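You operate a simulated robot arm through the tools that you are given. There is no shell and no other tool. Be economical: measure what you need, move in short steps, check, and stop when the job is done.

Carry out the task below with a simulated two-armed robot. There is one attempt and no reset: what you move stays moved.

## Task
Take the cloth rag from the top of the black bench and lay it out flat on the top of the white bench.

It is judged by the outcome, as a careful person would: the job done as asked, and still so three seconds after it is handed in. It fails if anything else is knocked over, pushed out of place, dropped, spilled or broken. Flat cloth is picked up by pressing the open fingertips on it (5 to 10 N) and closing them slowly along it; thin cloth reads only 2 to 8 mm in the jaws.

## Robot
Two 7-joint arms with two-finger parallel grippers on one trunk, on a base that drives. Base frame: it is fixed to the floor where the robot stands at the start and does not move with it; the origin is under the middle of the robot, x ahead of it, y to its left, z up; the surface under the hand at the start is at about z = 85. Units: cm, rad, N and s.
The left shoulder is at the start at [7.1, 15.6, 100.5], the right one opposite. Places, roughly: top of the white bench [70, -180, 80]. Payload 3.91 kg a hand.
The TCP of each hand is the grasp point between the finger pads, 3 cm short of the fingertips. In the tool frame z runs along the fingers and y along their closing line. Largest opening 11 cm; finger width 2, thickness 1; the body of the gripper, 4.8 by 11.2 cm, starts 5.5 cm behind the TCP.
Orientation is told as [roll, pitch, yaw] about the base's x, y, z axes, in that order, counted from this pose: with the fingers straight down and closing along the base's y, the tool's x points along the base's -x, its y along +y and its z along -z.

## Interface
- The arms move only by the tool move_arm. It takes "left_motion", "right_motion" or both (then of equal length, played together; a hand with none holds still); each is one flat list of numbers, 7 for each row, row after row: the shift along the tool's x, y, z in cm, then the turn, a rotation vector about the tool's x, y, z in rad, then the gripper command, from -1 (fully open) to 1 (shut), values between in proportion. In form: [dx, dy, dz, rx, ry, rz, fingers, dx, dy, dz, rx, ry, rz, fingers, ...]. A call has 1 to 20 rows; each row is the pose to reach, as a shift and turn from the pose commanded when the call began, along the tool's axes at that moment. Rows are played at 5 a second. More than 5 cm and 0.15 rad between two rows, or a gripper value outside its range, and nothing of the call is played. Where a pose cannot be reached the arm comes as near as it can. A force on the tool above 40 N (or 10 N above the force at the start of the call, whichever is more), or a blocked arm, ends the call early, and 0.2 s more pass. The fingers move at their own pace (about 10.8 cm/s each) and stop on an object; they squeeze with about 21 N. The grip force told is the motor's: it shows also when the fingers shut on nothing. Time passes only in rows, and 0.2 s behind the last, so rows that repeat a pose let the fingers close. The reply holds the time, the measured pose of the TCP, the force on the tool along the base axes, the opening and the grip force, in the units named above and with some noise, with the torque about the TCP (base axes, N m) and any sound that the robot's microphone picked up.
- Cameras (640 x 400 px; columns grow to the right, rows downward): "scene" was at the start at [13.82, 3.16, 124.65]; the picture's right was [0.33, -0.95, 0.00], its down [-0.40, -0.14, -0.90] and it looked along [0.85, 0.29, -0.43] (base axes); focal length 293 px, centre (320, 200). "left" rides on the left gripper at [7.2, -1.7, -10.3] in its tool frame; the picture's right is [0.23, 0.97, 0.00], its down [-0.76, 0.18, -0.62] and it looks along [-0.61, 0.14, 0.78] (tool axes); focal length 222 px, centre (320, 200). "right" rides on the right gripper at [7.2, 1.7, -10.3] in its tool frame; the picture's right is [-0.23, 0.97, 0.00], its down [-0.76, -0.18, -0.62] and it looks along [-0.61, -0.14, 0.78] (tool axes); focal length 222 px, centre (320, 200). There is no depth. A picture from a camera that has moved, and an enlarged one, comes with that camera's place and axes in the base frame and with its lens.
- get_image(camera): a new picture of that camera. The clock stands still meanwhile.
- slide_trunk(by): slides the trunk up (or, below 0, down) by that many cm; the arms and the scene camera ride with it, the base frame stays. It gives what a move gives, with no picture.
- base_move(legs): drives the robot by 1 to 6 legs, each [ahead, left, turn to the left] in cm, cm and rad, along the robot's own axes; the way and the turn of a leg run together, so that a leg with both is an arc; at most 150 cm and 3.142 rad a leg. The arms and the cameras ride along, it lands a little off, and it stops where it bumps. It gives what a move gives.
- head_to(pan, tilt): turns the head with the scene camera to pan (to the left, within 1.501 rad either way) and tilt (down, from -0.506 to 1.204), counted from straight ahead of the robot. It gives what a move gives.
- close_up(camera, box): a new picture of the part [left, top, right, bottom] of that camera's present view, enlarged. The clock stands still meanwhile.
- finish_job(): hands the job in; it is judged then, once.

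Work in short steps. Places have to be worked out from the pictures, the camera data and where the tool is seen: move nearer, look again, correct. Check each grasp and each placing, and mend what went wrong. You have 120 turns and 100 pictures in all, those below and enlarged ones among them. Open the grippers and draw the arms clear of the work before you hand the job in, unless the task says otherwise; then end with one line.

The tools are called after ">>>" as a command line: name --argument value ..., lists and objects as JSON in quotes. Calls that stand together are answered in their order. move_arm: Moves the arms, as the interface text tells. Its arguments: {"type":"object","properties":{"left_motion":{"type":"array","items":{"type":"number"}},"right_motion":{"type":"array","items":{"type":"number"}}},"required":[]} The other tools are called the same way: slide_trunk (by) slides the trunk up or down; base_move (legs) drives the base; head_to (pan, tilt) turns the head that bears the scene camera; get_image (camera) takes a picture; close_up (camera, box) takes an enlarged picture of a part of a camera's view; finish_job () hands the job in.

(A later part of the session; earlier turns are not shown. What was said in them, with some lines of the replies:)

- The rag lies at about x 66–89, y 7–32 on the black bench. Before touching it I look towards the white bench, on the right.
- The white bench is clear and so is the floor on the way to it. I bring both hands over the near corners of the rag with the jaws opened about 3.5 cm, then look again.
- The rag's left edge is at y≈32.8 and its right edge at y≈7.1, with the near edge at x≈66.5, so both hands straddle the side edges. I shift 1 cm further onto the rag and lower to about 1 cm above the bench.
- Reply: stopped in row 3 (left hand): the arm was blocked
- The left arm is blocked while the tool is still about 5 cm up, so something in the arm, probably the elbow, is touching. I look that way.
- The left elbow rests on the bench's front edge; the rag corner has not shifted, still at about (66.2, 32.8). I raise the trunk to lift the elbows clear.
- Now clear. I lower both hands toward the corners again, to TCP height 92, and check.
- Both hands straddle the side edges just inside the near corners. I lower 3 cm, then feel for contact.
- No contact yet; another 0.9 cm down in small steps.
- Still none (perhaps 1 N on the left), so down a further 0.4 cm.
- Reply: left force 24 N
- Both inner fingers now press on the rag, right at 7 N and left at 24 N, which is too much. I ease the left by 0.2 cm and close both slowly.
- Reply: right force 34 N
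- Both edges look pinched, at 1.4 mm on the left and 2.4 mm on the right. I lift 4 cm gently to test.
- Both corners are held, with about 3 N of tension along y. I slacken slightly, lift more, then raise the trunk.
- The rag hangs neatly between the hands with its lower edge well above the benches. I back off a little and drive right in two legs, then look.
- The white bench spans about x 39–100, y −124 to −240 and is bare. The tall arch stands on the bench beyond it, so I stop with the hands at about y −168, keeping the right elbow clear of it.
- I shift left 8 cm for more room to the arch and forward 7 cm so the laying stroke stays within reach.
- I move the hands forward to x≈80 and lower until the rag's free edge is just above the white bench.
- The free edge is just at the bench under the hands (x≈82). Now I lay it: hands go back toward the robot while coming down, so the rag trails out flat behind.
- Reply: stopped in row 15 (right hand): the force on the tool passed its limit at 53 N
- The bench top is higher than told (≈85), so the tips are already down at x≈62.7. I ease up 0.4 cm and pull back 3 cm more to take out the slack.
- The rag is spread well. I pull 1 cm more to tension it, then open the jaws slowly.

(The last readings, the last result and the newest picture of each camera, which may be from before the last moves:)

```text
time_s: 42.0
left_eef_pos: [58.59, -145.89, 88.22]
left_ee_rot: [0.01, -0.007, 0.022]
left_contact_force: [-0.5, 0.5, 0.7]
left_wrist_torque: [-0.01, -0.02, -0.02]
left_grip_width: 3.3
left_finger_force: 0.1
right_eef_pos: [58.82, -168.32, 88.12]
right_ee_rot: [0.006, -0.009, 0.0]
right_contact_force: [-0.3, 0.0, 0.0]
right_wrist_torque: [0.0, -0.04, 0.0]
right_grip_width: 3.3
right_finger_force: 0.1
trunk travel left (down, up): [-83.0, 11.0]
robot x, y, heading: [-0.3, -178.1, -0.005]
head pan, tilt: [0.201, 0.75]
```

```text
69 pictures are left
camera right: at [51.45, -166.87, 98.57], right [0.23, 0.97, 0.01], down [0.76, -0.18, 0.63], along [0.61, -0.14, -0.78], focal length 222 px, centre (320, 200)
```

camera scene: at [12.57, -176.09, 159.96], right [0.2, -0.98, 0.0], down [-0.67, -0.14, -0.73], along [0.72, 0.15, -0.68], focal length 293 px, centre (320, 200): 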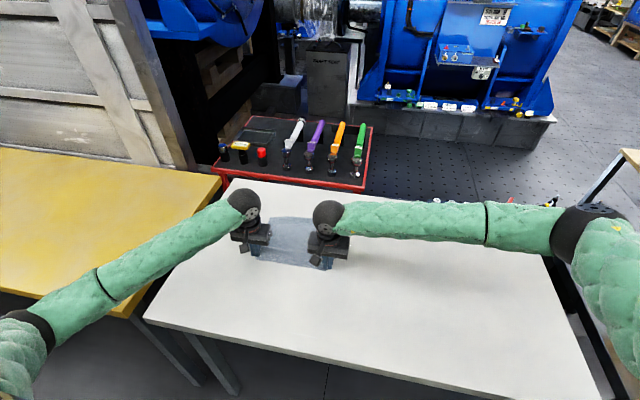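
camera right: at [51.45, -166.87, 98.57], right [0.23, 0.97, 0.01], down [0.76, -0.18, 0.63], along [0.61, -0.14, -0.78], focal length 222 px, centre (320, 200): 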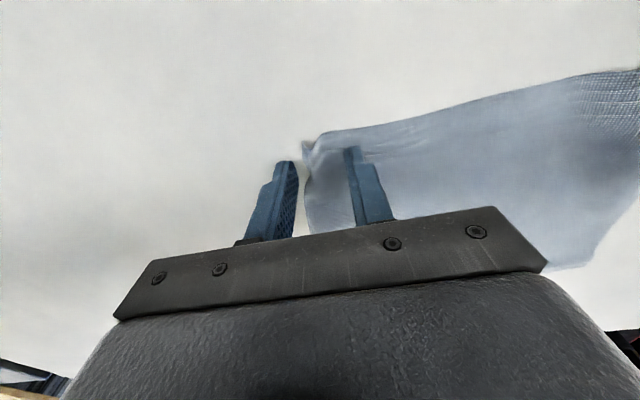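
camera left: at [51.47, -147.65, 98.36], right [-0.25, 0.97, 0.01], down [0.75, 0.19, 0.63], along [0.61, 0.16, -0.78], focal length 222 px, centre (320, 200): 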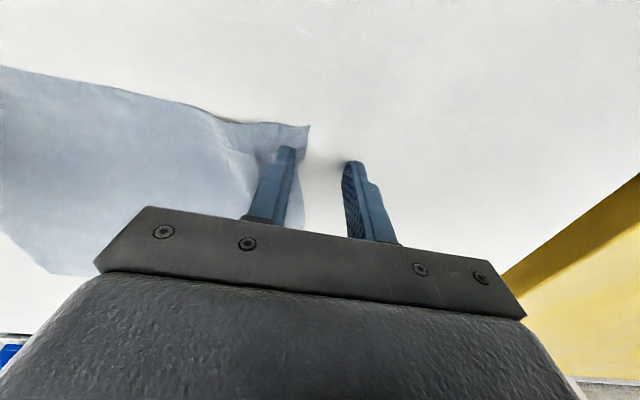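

Released; the fingers nudged the left edge into a slight ripple. I raise the hands straight up and inspect.

>>> move_arm --left_motion '[0, 0, -2, 0, 0, 0, 0.4, 0, 0, -5, 0, 0, 0, 0.4, 0, 0, -10, 0, 0, 0, 0.4, 2, 4, -14, 0, 0, 0, 0.4, 3, 8, -16, 0, 0, 0, 0.4]' --right_motion '[0, 0, -2, 0, 0, 0, 0.4, 0, 0, -5, 0, 0, 0, 0.4, 0, 0, -10, 0, 0, 0, 0.4, 2, -4, -14, 0, 0, 0, 0.4, 3, -8, -16, 0, 0, 0, 0.4]'

>>> close_up --camera "scene" --box '[200, 170, 380, 290]'

>>> get_image --camera "left"

>>> get_image --camera "right"

```text
refused: row 4 steps farther than a row can; nothing moved
```

```text
3.33 times, centred on (290, 230) of scene
camera zoom: at [12.77, -176.04, 159.93], right [0.2, -0.98, 0.0], down [-0.67, -0.14, -0.73], along [0.72, 0.15, -0.68], focal length 976 px, centre (420, 100)
```

zoom: 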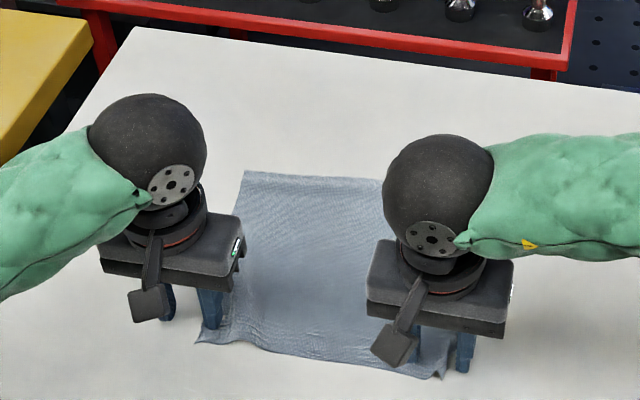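

```text
67 pictures are left
camera left: at [51.47, -147.65, 98.36], right [-0.25, 0.97, 0.01], down [0.75, 0.19, 0.63], along [0.61, 0.16, -0.78], focal length 222 px, centre (320, 200)
```

left: 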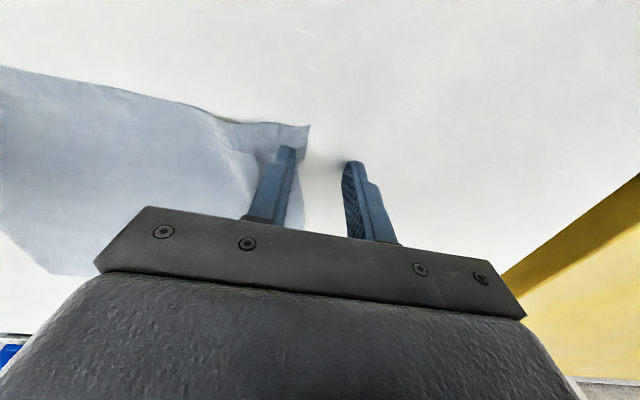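

```text
66 pictures are left
camera right: at [51.45, -166.87, 98.57], right [0.23, 0.97, 0.01], down [0.76, -0.18, 0.63], along [0.61, -0.14, -0.78], focal length 222 px, centre (320, 200)
```

right: 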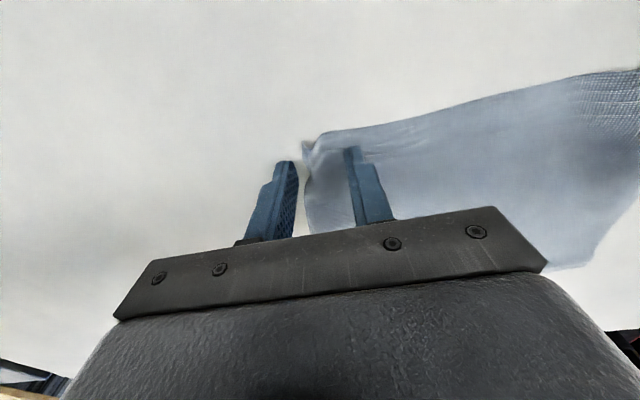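

That row was just over the step limit; I repeat it with smaller steps.

>>> move_arm --left_motion '[0, 0, -2, 0, 0, 0, 0.4, 0, 0, -5, 0, 0, 0, 0.4, 0, 0, -9, 0, 0, 0, 0.4, 1, 3, -12, 0, 0, 0, 0.4, 2, 6, -14, 0, 0, 0, 0.4, 2, 10, -16, 0, 0, 0, 0.4]' --right_motion '[0, 0, -2, 0, 0, 0, 0.4, 0, 0, -5, 0, 0, 0, 0.4, 0, 0, -9, 0, 0, 0, 0.4, 1, -3, -12, 0, 0, 0, 0.4, 2, -6, -14, 0, 0, 0, 0.4, 2, -10, -16, 0, 0, 0, 0.4]'

>>> close_up --camera "scene" --box '[200, 170, 380, 290]'

>>> get_image --camera "left"

>>> get_image --camera "right"

```text
time_s: 43.5
left_eef_pos: [56.48, -135.88, 104.54]
left_ee_rot: [0.009, -0.007, 0.018]
left_contact_force: [-0.2, -0.3, 0.4]
left_wrist_torque: [0.04, -0.04, 0.02]
left_grip_width: 3.31
left_finger_force: 0.1
right_eef_pos: [56.63, -178.53, 104.13]
right_ee_rot: [0.007, -0.009, 0.002]
right_contact_force: [-0.9, 0.5, 0.1]
right_wrist_torque: [0.01, 0.01, 0.01]
right_grip_width: 3.28
right_finger_force: 0.0
trunk travel left (down, up): [-83.0, 11.0]
robot x, y, heading: [-0.57, -177.87, 0.005]
head pan, tilt: [0.201, 0.75]
```

```text
3.33 times, centred on (290, 230) of scene
camera zoom: at [12.62, -176.19, 159.93], right [0.2, -0.98, 0.0], down [-0.67, -0.14, -0.73], along [0.72, 0.15, -0.68], focal length 976 px, centre (420, 100)
```

zoom: 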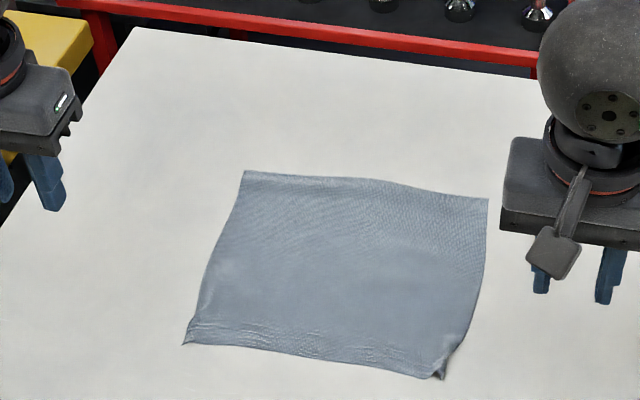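

```text
64 pictures are left
camera left: at [49.31, -137.76, 114.59], right [-0.25, 0.97, 0.01], down [0.75, 0.19, 0.63], along [0.61, 0.16, -0.78], focal length 222 px, centre (320, 200)
```

left: 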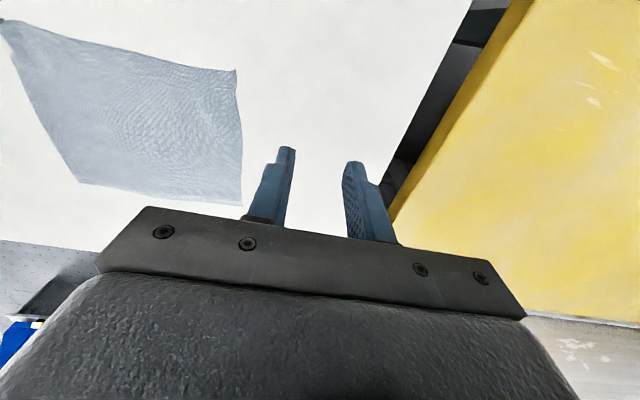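

```text
63 pictures are left
camera right: at [49.14, -177.14, 114.5], right [0.23, 0.97, 0.01], down [0.76, -0.18, 0.63], along [0.61, -0.14, -0.78], focal length 222 px, centre (320, 200)
```

right: 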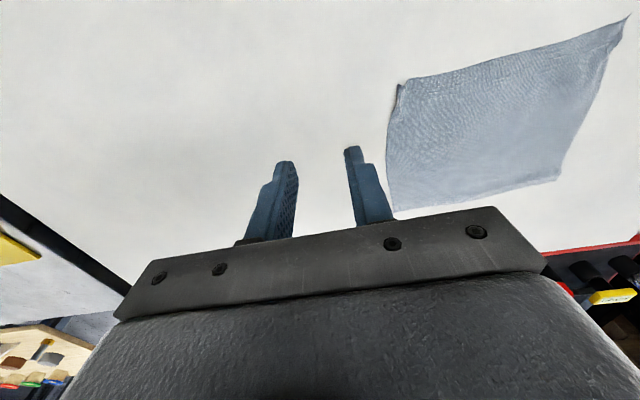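

The rag is nearly flat; the near-right corner looks slightly curled up. I take a closer look at it.

>>> close_up --camera "scene" --box '[295, 235, 355, 275]'

>>> close_up --camera "right" --box '[370, 60, 460, 120]'

>>> close_up --camera "left" --box '[170, 50, 260, 110]'

```text
10.00 times, centred on (325, 255) of scene
camera zoom: at [12.62, -176.19, 159.93], right [0.2, -0.98, 0.0], down [-0.67, -0.14, -0.73], along [0.72, 0.15, -0.68], focal length 2928 px, centre (270, -350)
```

zoom: 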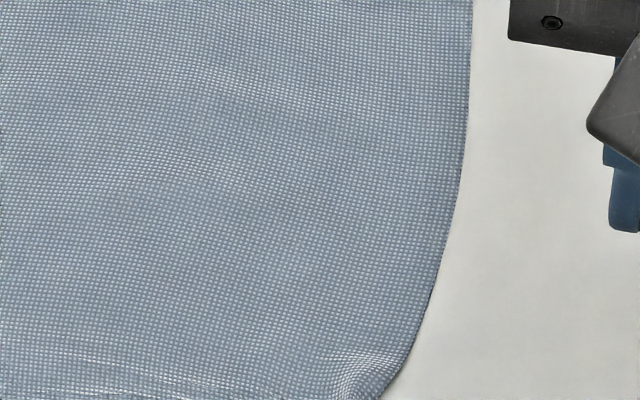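

```text
6.67 times, centred on (415, 90) of right
camera zoom: at [49.14, -177.14, 114.5], right [0.23, 0.97, 0.01], down [0.76, -0.18, 0.63], along [0.61, -0.14, -0.78], focal length 1481 px, centre (-313, 933)
```

zoom: 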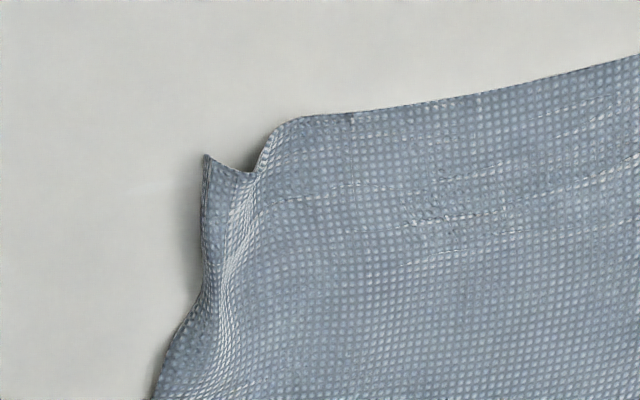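

```text
6.67 times, centred on (215, 80) of left
camera zoom: at [49.31, -137.76, 114.59], right [-0.25, 0.97, 0.01], down [0.75, 0.19, 0.63], along [0.61, 0.16, -0.78], focal length 1481 px, centre (1020, 1000)
```

zoom: 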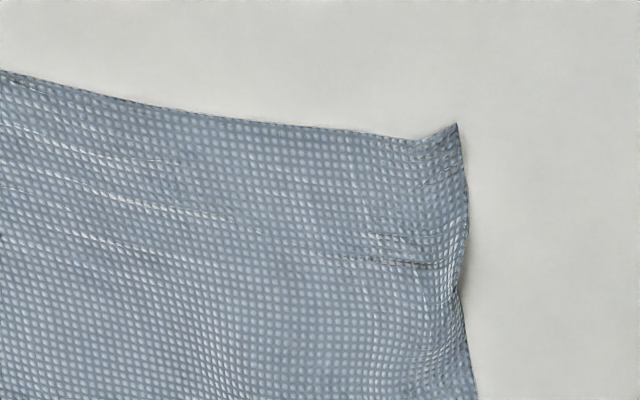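

The near-right corner has a small S-fold along y≈−169. I'll press lightly just inboard with closed fingers and wipe outward; first position the closed right fingers above (58.7, −166).

>>> move_arm --right_motion '[-0.7, 4, 1, 0, 0, 0, 1, -1.4, 8, 3, 0, 0, 0, 1, -2.1, 12, 5, 0, 0, 0, 1, -2.1, 12.5, 9, 0, 0, 0, 1, -2.1, 12.5, 13, 0, 0, 0, 1, -2.1, 12.5, 14.5, 0, 0, 0, 1]'

>>> get_image --camera "right"

```text
time_s: 44.9
left_eef_pos: [56.71, -135.76, 104.2]
left_ee_rot: [0.009, -0.008, 0.018]
left_contact_force: [0.1, 0.1, 0.1]
left_wrist_torque: [0.0, 0.02, -0.01]
left_grip_width: 3.33
left_finger_force: 0.0
right_eef_pos: [58.89, -166.01, 89.64]
right_ee_rot: [0.005, -0.007, 0.001]
right_contact_force: [0.0, -0.1, 0.0]
right_wrist_torque: [-0.02, 0.02, 0.03]
right_grip_width: 0.0
right_finger_force: 20.8
trunk travel left (down, up): [-83.0, 11.0]
robot x, y, heading: [-0.49, -178.07, -0.001]
head pan, tilt: [0.201, 0.75]
```

```text
59 pictures are left
camera right: at [51.49, -164.41, 99.99], right [0.23, 0.97, 0.01], down [0.76, -0.18, 0.63], along [0.61, -0.14, -0.78], focal length 222 px, centre (320, 200)
```

right: 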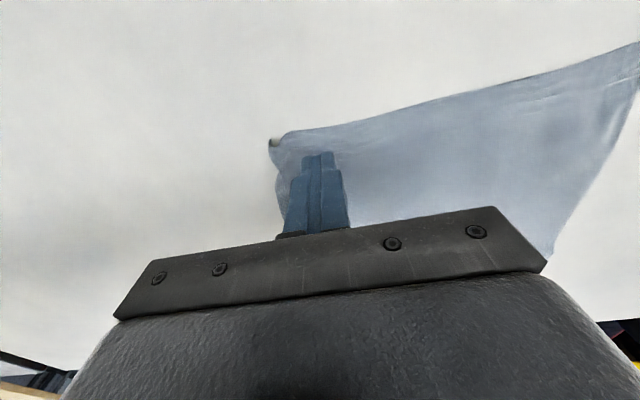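

Fingers sit about 3 cm inside the corner. I lower to contact.

>>> move_arm --right_motion '[0, 0, 0.7, 0, 0, 0, 1, 0, 0, 1.2, 0, 0, 0, 1, 0, 0, 1.5, 0, 0, 0, 1]'

```text
time_s: 45.6
left_eef_pos: [56.66, -135.84, 104.36]
left_ee_rot: [0.01, -0.009, 0.018]
left_contact_force: [-1.2, -0.2, 0.3]
left_wrist_torque: [-0.04, -0.01, -0.02]
left_grip_width: 3.29
left_finger_force: 0.0
right_eef_pos: [59.0, -165.88, 88.13]
right_ee_rot: [0.004, -0.009, 0.0]
right_contact_force: [-0.5, -0.1, -0.3]
right_wrist_torque: [0.01, 0.01, 0.0]
right_grip_width: 0.02
right_finger_force: 20.4
trunk travel left (down, up): [-83.0, 11.0]
robot x, y, heading: [-0.71, -177.57, 0.004]
head pan, tilt: [0.201, 0.75]
```

No contact yet; 0.2 cm more.

>>> move_arm --right_motion '[0, 0, 0.1, 0, 0, 0, 1, 0, 0, 0.2, 0, 0, 0, 1]'

```text
time_s: 46.2
left_eef_pos: [56.58, -135.87, 104.32]
left_ee_rot: [0.011, -0.006, 0.019]
left_contact_force: [-0.4, 0.2, 0.2]
left_wrist_torque: [-0.01, 0.01, -0.02]
left_grip_width: 3.3
left_finger_force: 0.0
right_eef_pos: [58.9, -166.01, 88.21]
right_ee_rot: [0.008, -0.009, 0.001]
right_contact_force: [1.5, 0.9, 13.8]
right_wrist_torque: [0.0, 0.06, 0.04]
right_grip_width: 0.0
right_finger_force: 21.2
trunk travel left (down, up): [-83.0, 11.0]
robot x, y, heading: [-0.37, -178.02, 0.0]
head pan, tilt: [0.201, 0.75]
```

Contact at 14 N; I ease 0.08 cm and wipe outward 4 cm (−y), slightly toward the near side, then lift.

>>> move_arm --right_motion '[0, 0, -0.08, 0, 0, 0, 1, 0.1, -0.7, -0.08, 0, 0, 0, 1, 0.2, -1.4, -0.08, 0, 0, 0, 1, 0.3, -2.1, -0.08, 0, 0, 0, 1, 0.4, -2.8, -0.08, 0, 0, 0, 1, 0.5, -3.5, -0.08, 0, 0, 0, 1, 0.5, -4, -0.08, 0, 0, 0, 1]'

>>> get_image --camera "right"

```text
time_s: 47.9
left_eef_pos: [56.59, -135.9, 104.45]
left_ee_rot: [0.008, -0.007, 0.02]
left_contact_force: [0.6, 1.1, -0.8]
left_wrist_torque: [0.05, 0.0, 0.0]
left_grip_width: 3.3
left_finger_force: 0.1
right_eef_pos: [58.47, -170.07, 88.11]
right_ee_rot: [0.005, -0.009, 0.0]
right_contact_force: [-0.1, 3.7, 16.5]
right_wrist_torque: [0.1, 0.15, -0.04]
right_grip_width: 0.0
right_finger_force: 20.6
trunk travel left (down, up): [-83.0, 11.0]
robot x, y, heading: [-0.22, -177.57, 0.004]
head pan, tilt: [0.201, 0.75]
```

```text
58 pictures are left
camera right: at [51.06, -168.51, 98.48], right [0.23, 0.97, 0.01], down [0.76, -0.18, 0.63], along [0.61, -0.14, -0.78], focal length 222 px, centre (320, 200)
```

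right: 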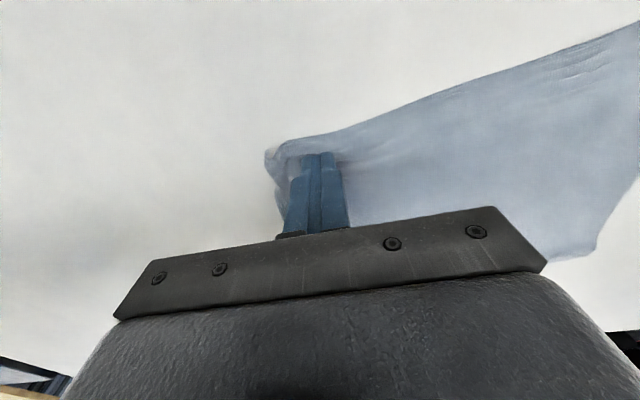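

The cloth moved along with the fingers. I lift straight up and inspect.

>>> move_arm --right_motion '[0, 0, -2, 0, 0, 0, 1, 0, 0, -5, 0, 0, 0, 1, 0, 0, -9, 0, 0, 0, 1, 1, -3, -12, 0, 0, 0, 1, 2, -6, -15, 0, 0, 0, 1]'

>>> close_up --camera "scene" --box '[230, 200, 380, 300]'

>>> close_up --camera "right" --box '[340, 30, 520, 150]'

```text
time_s: 49.0
left_eef_pos: [56.56, -135.79, 104.46]
left_ee_rot: [0.009, -0.007, 0.021]
left_contact_force: [0.0, 0.6, -0.4]
left_wrist_torque: [-0.01, 0.0, 0.01]
left_grip_width: 3.31
left_finger_force: 0.1
right_eef_pos: [56.49, -176.0, 103.14]
right_ee_rot: [0.004, -0.008, 0.003]
right_contact_force: [-1.0, 0.1, 0.5]
right_wrist_torque: [0.01, 0.01, -0.01]
right_grip_width: 0.04
right_finger_force: 21.0
trunk travel left (down, up): [-83.0, 11.0]
robot x, y, heading: [-0.47, -178.17, 0.001]
head pan, tilt: [0.201, 0.75]
```

```text
4.00 times, centred on (305, 250) of scene
camera zoom: at [12.67, -176.14, 159.93], right [0.2, -0.98, 0.0], down [-0.67, -0.14, -0.73], along [0.72, 0.15, -0.68], focal length 1171 px, centre (380, 0)
```

zoom: 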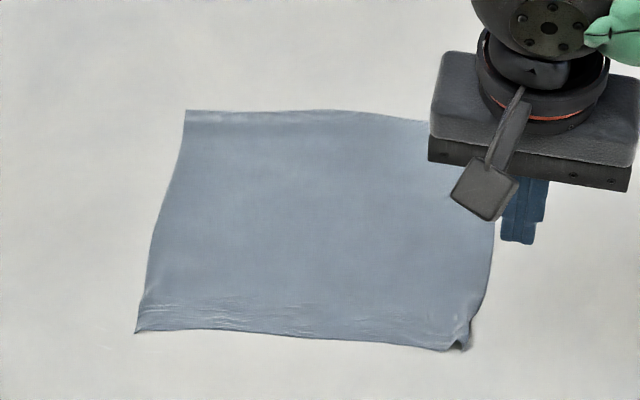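

```text
3.33 times, centred on (430, 90) of right
camera zoom: at [49.08, -174.44, 113.49], right [0.23, 0.97, 0.01], down [0.76, -0.18, 0.63], along [0.61, -0.14, -0.78], focal length 740 px, centre (-47, 567)
```

zoom: 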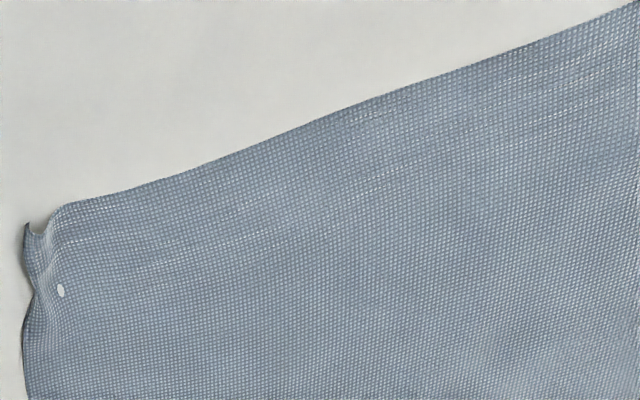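

A small bump remains about 1 cm inside the corner, near (57.5, −172.8). I come down directly on it with the closed fingers and press.

>>> move_arm --right_motion '[-0.5, 1.5, 4, 0, 0, 0, 1, -1, 3, 8, 0, 0, 0, 1, -1.4, 3.6, 12, 0, 0, 0, 1, -1.4, 3.6, 14, 0, 0, 0, 1, -1.4, 3.6, 14.8, 0, 0, 0, 1, -1.4, 3.6, 15.1, 0, 0, 0, 1]'

>>> get_image --camera "right"

```text
time_s: 50.5
left_eef_pos: [56.5, -135.77, 104.29]
left_ee_rot: [0.008, -0.011, 0.021]
left_contact_force: [0.1, 1.2, -0.3]
left_wrist_torque: [-0.02, -0.02, -0.02]
left_grip_width: 3.27
left_finger_force: 0.1
right_eef_pos: [57.85, -172.26, 88.1]
right_ee_rot: [0.008, -0.01, 0.001]
right_contact_force: [2.3, 1.0, 17.8]
right_wrist_torque: [-0.05, -0.05, 0.05]
right_grip_width: 0.0
right_finger_force: 21.0
trunk travel left (down, up): [-83.0, 11.0]
robot x, y, heading: [-0.63, -177.73, -0.004]
head pan, tilt: [0.201, 0.75]
```

```text
55 pictures are left
camera right: at [50.47, -170.73, 98.5], right [0.23, 0.97, 0.01], down [0.75, -0.18, 0.63], along [0.62, -0.14, -0.78], focal length 222 px, centre (320, 200)
```

right: 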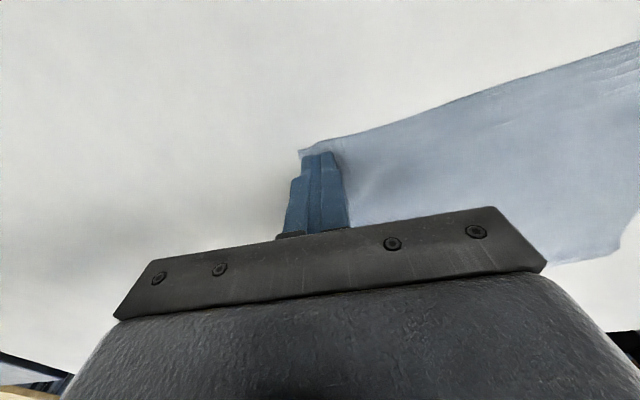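

Pressed at 18 N right on the bump. I wipe 2 cm outward past the edge, then lift and look.

>>> move_arm --right_motion '[0, 0, -0.07, 0, 0, 0, 1, 0.2, -0.6, -0.07, 0, 0, 0, 1, 0.4, -1.2, -0.07, 0, 0, 0, 1, 0.5, -1.8, -0.07, 0, 0, 0, 1, 0.6, -2.4, -0.1, 0, 0, 0, 1, 0.6, -2.6, -2, 0, 0, 0, 1, 0.6, -2.6, -6, 0, 0, 0, 1, 0.6, -3, -10, 0, 0, 0, 1, 1, -4, -14, 0, 0, 0, 1]'

>>> close_up --camera "scene" --box '[230, 200, 380, 300]'

>>> close_up --camera "right" --box '[340, 30, 520, 150]'

```text
time_s: 52.5
left_eef_pos: [56.53, -135.85, 104.25]
left_ee_rot: [0.01, -0.007, 0.02]
left_contact_force: [0.2, -0.2, -0.1]
left_wrist_torque: [0.0, 0.0, 0.0]
left_grip_width: 3.29
left_finger_force: 0.0
right_eef_pos: [56.67, -176.38, 102.01]
right_ee_rot: [0.006, -0.008, -0.001]
right_contact_force: [0.5, 0.2, 0.1]
right_wrist_torque: [-0.03, -0.03, 0.0]
right_grip_width: 0.03
right_finger_force: 21.0
trunk travel left (down, up): [-83.0, 11.0]
robot x, y, heading: [-0.3, -178.38, 0.0]
head pan, tilt: [0.201, 0.75]
```

```text
4.00 times, centred on (305, 250) of scene
camera zoom: at [12.67, -176.06, 159.93], right [0.2, -0.98, 0.0], down [-0.67, -0.14, -0.73], along [0.72, 0.15, -0.68], focal length 1171 px, centre (380, 0)
```

zoom: 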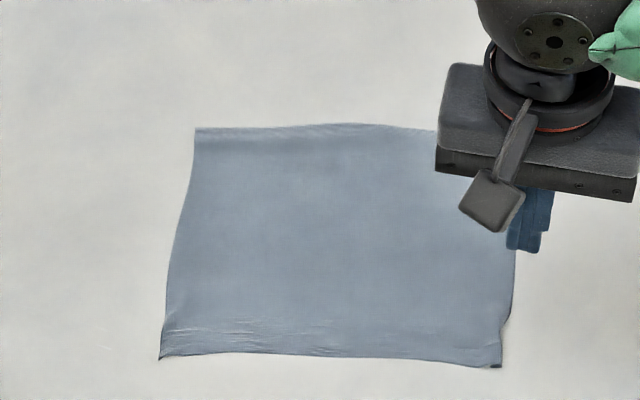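

```text
3.33 times, centred on (430, 90) of right
camera zoom: at [49.25, -174.83, 112.47], right [0.23, 0.97, 0.01], down [0.76, -0.18, 0.63], along [0.61, -0.14, -0.78], focal length 740 px, centre (-47, 567)
```

zoom: 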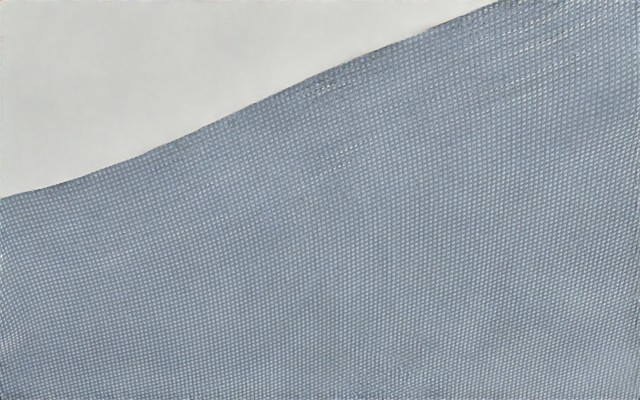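

The bump is pressed out. I open the right gripper, raise the hands, back the base off, and inspect the whole rag.

>>> move_arm --left_motion '[0, 0, -3, 0, 0, 0, -0.5, 0, 0, -6, 0, 0, 0, -1, 0, 0, -8, 0, 0, 0, -1]' --right_motion '[0, 0, -3, 0, 0, 0, 0.5, 0, 0, -6, 0, 0, 0, -1, 0, 0, -8, 0, 0, 0, -1]'

>>> base_move --legs '[[-25, 0, 0]]'

>>> close_up --camera "scene" --box '[220, 100, 400, 220]'

>>> get_image --camera "scene"

```text
time_s: 53.2
left_eef_pos: [56.37, -135.94, 112.32]
left_ee_rot: [0.007, -0.007, 0.018]
left_contact_force: [0.4, 0.6, 0.4]
left_wrist_torque: [-0.02, 0.01, 0.0]
left_grip_width: 11.01
left_finger_force: 0.0
right_eef_pos: [56.65, -176.49, 109.74]
right_ee_rot: [0.003, -0.006, 0.002]
right_contact_force: [-0.3, -0.3, -0.4]
right_wrist_torque: [0.01, 0.02, -0.01]
right_grip_width: 11.0
right_finger_force: 0.1
trunk travel left (down, up): [-83.0, 11.0]
robot x, y, heading: [-0.36, -177.89, 0.001]
head pan, tilt: [0.201, 0.75]
```

```text
time_s: 55.1
left_eef_pos: [31.02, -135.94, 112.24]
left_ee_rot: [0.01, -0.006, 0.023]
left_contact_force: [0.4, -0.7, -1.1]
left_wrist_torque: [0.0, -0.01, 0.01]
left_grip_width: 11.0
left_finger_force: 0.1
right_eef_pos: [31.49, -176.37, 109.75]
right_ee_rot: [0.006, -0.006, 0.004]
right_contact_force: [0.4, -0.2, -0.4]
right_wrist_torque: [-0.01, 0.0, 0.0]
right_grip_width: 11.02
right_finger_force: 0.0
trunk travel left (down, up): [-83.0, 11.0]
robot x, y, heading: [-25.5, -177.88, 0.007]
head pan, tilt: [0.201, 0.75]
```

```text
3.33 times, centred on (310, 160) of scene
camera zoom: at [-12.41, -176.02, 159.92], right [0.2, -0.98, 0.0], down [-0.67, -0.14, -0.73], along [0.72, 0.15, -0.68], focal length 976 px, centre (353, 333)
```

zoom: 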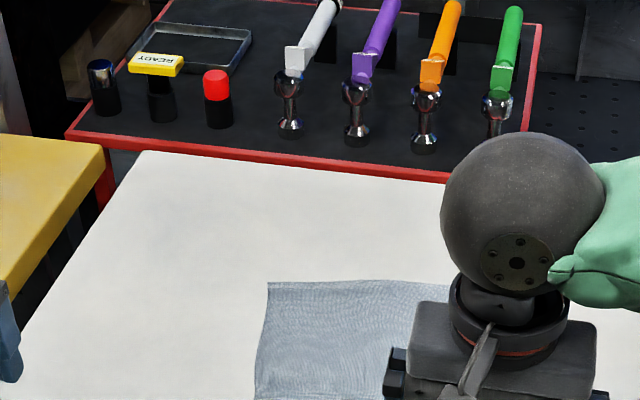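

```text
51 pictures are left
camera scene: at [-12.41, -176.02, 159.92], right [0.2, -0.98, 0.0], down [-0.67, -0.14, -0.73], along [0.72, 0.15, -0.68], focal length 293 px, centre (320, 200)
```

scene: 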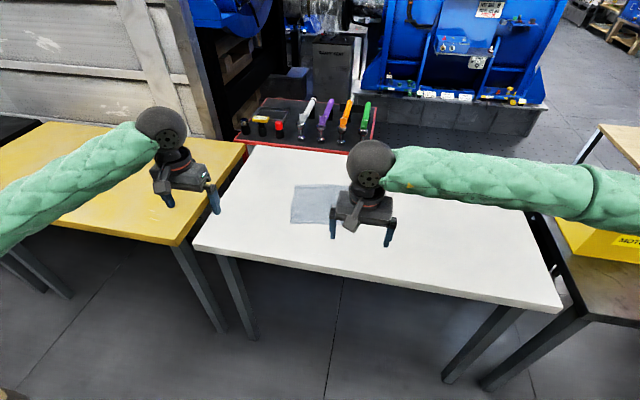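

The right hand still hides part of the rag, so I move it 14 cm to the right (hand is high, well away from the arch) and look.

>>> move_arm --right_motion '[0, -4.5, 0, 0, 0, 0, -1, 0, -9, 0, 0, 0, 0, -1, 0, -13.5, 0, 0, 0, 0, -1]'

>>> close_up --camera "scene" --box '[270, 165, 375, 235]'

```text
time_s: 55.9
left_eef_pos: [30.95, -135.98, 112.39]
left_ee_rot: [0.012, -0.007, 0.024]
left_contact_force: [0.1, -0.6, 0.7]
left_wrist_torque: [0.02, 0.04, 0.01]
left_grip_width: 11.01
left_finger_force: 0.1
right_eef_pos: [31.67, -190.09, 109.56]
right_ee_rot: [0.008, -0.009, 0.006]
right_contact_force: [0.0, 0.8, -0.2]
right_wrist_torque: [0.03, -0.03, 0.0]
right_grip_width: 11.0
right_finger_force: 0.0
trunk travel left (down, up): [-83.0, 11.0]
robot x, y, heading: [-25.44, -177.76, -0.002]
head pan, tilt: [0.201, 0.75]
```

```text
5.71 times, centred on (322, 200) of scene
camera zoom: at [-12.53, -176.19, 159.94], right [0.2, -0.98, 0.0], down [-0.67, -0.14, -0.73], along [0.72, 0.15, -0.68], focal length 1673 px, centre (306, 200)
```

zoom: 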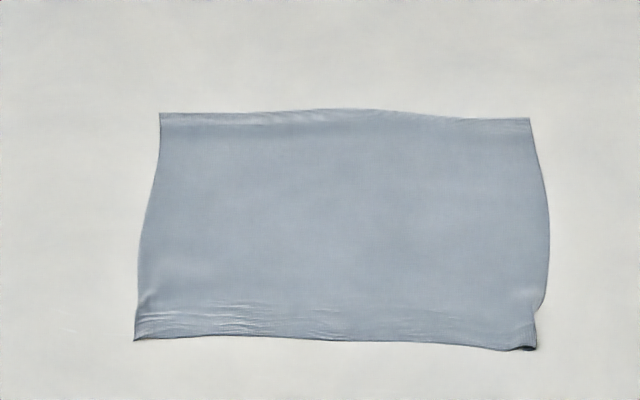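

Overall it is flat, but the far edge shows a light strip and the near-right corner a dark spot. I drive forward again with the hands high and check both with the wrist cameras.

>>> base_move --legs '[[30, 0, 0]]'

>>> get_image --camera "left"

>>> get_image --camera "right"

>>> close_up --camera "scene" --box '[230, 200, 380, 300]'

```text
time_s: 57.9
left_eef_pos: [61.6, -136.29, 112.35]
left_ee_rot: [0.008, -0.005, 0.018]
left_contact_force: [0.4, -0.6, 0.1]
left_wrist_torque: [0.04, -0.02, -0.01]
left_grip_width: 11.0
left_finger_force: 0.0
right_eef_pos: [61.9, -190.32, 109.43]
right_ee_rot: [0.006, -0.008, -0.001]
right_contact_force: [0.8, -0.1, 0.1]
right_wrist_torque: [-0.03, -0.02, 0.01]
right_grip_width: 11.01
right_finger_force: 0.0
trunk travel left (down, up): [-83.0, 11.0]
robot x, y, heading: [4.61, -177.94, 0.001]
head pan, tilt: [0.201, 0.75]
```

```text
49 pictures are left
camera left: at [54.35, -138.04, 122.51], right [-0.24, 0.97, 0.01], down [0.75, 0.19, 0.63], along [0.61, 0.16, -0.78], focal length 222 px, centre (320, 200)
```

left: 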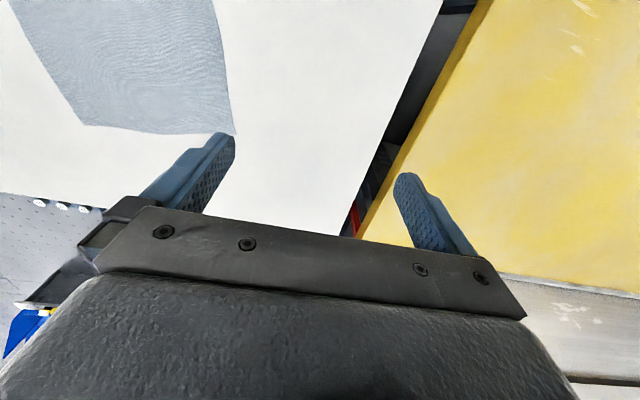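

```text
48 pictures are left
camera right: at [54.49, -188.74, 119.88], right [0.23, 0.97, 0.01], down [0.76, -0.18, 0.63], along [0.61, -0.14, -0.78], focal length 222 px, centre (320, 200)
```

right: 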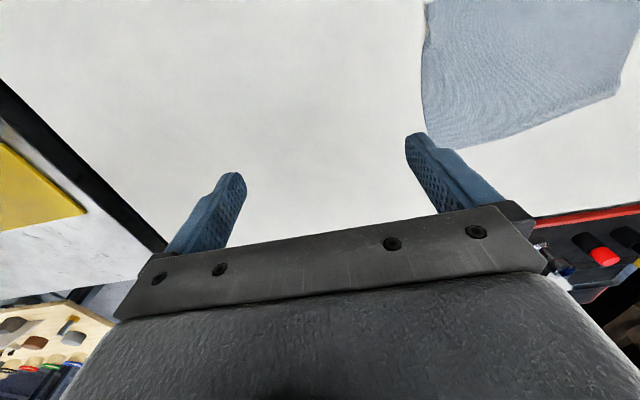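

```text
4.00 times, centred on (305, 250) of scene
camera zoom: at [17.92, -176.09, 159.93], right [0.2, -0.98, 0.0], down [-0.67, -0.13, -0.73], along [0.72, 0.14, -0.68], focal length 1171 px, centre (380, 0)
```

zoom: 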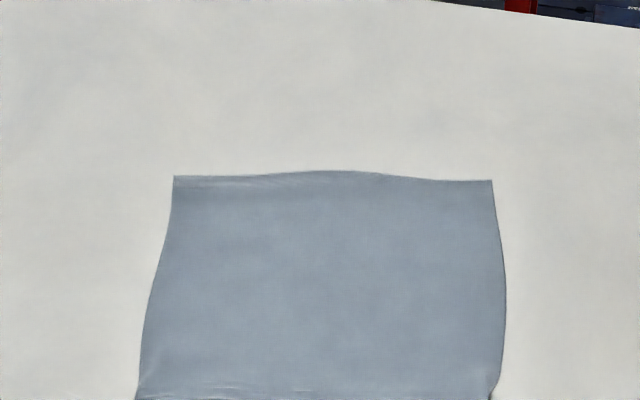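

>>> close_up --camera "left" --box '[60, 60, 240, 180]'

>>> close_up --camera "right" --box '[400, 0, 640, 160]'

>>> close_up --camera "scene" --box '[320, 270, 395, 320]'

```text
3.33 times, centred on (150, 120) of left
camera zoom: at [54.35, -138.04, 122.51], right [-0.24, 0.97, 0.01], down [0.75, 0.19, 0.63], along [0.61, 0.16, -0.78], focal length 740 px, centre (887, 467)
```

zoom: 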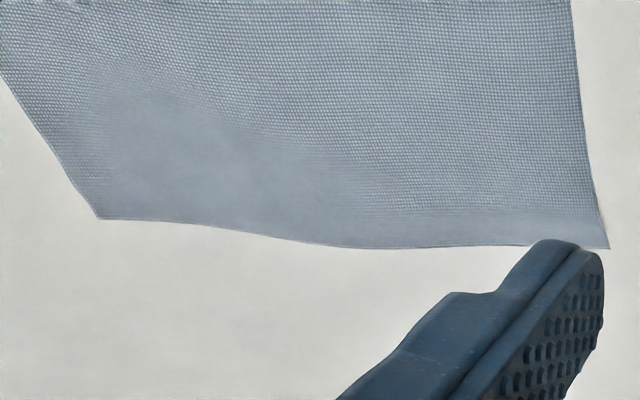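

```text
2.50 times, centred on (520, 80) of right
camera zoom: at [54.49, -188.74, 119.88], right [0.23, 0.97, 0.01], down [0.76, -0.18, 0.63], along [0.61, -0.14, -0.78], focal length 555 px, centre (-180, 500)
```

zoom: 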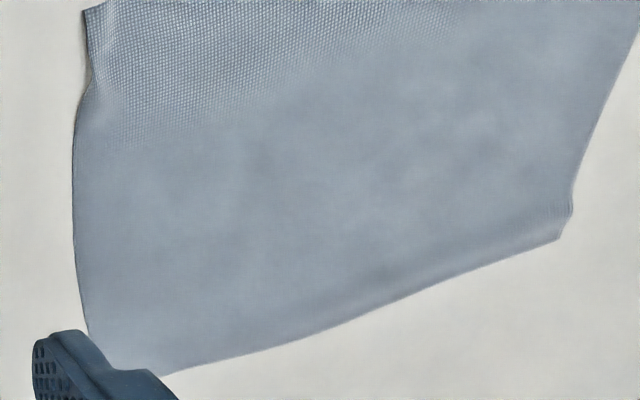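

```text
8.00 times, centred on (358, 295) of scene
camera zoom: at [17.92, -176.09, 159.93], right [0.2, -0.98, 0.0], down [-0.67, -0.13, -0.73], along [0.72, 0.14, -0.68], focal length 2342 px, centre (20, -560)
```

zoom: 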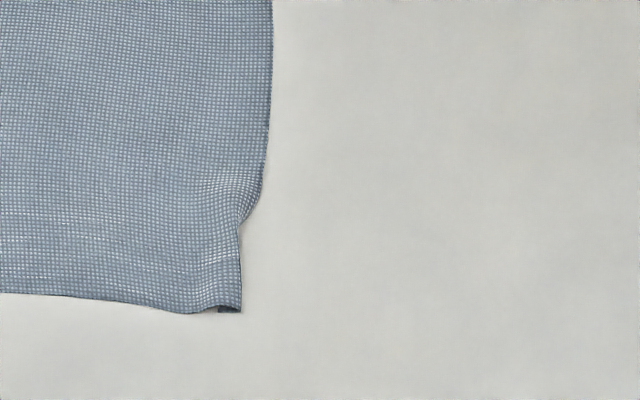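

The rag lies flat and single-layered, with only millimetre-scale ripples. I back the robot off so the arms are clear.

>>> base_move --legs '[[-35, 0, 0]]'

>>> get_image --camera "scene"

```text
time_s: 60.2
left_eef_pos: [25.83, -136.07, 112.31]
left_ee_rot: [0.007, -0.006, 0.021]
left_contact_force: [0.1, -0.8, 0.6]
left_wrist_torque: [-0.01, 0.04, -0.01]
left_grip_width: 11.0
left_finger_force: 0.1
right_eef_pos: [26.22, -190.14, 109.6]
right_ee_rot: [0.005, -0.007, 0.002]
right_contact_force: [-0.1, 0.3, -0.4]
right_wrist_torque: [-0.01, -0.01, 0.02]
right_grip_width: 11.0
right_finger_force: 0.0
trunk travel left (down, up): [-83.0, 11.0]
robot x, y, heading: [-30.82, -177.97, 0.002]
head pan, tilt: [0.201, 0.75]
```

```text
43 pictures are left
camera scene: at [-17.75, -176.03, 159.92], right [0.2, -0.98, 0.0], down [-0.67, -0.14, -0.73], along [0.72, 0.15, -0.68], focal length 293 px, centre (320, 200)
```

scene: 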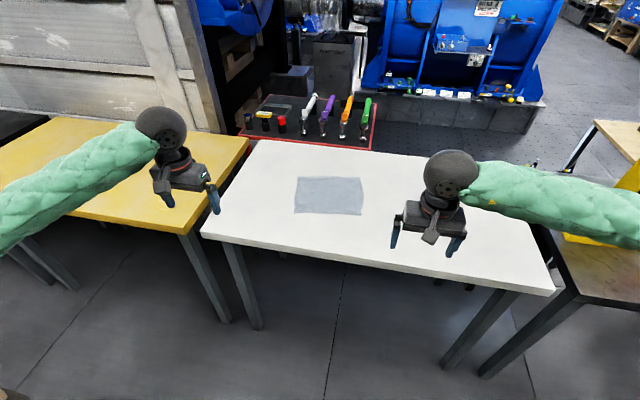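

The rag lies flat on the white bench, both grippers are open and clear, and nothing else has been disturbed; I hand in.

>>> finish_job

```text
The job is handed in.
```

The rag now lies flat in a single layer on the white bench, with only slight ripples and a curl under 1 cm at its near-right corner. I saw nothing else moved, though the left elbow briefly pressed on the black bench early on.
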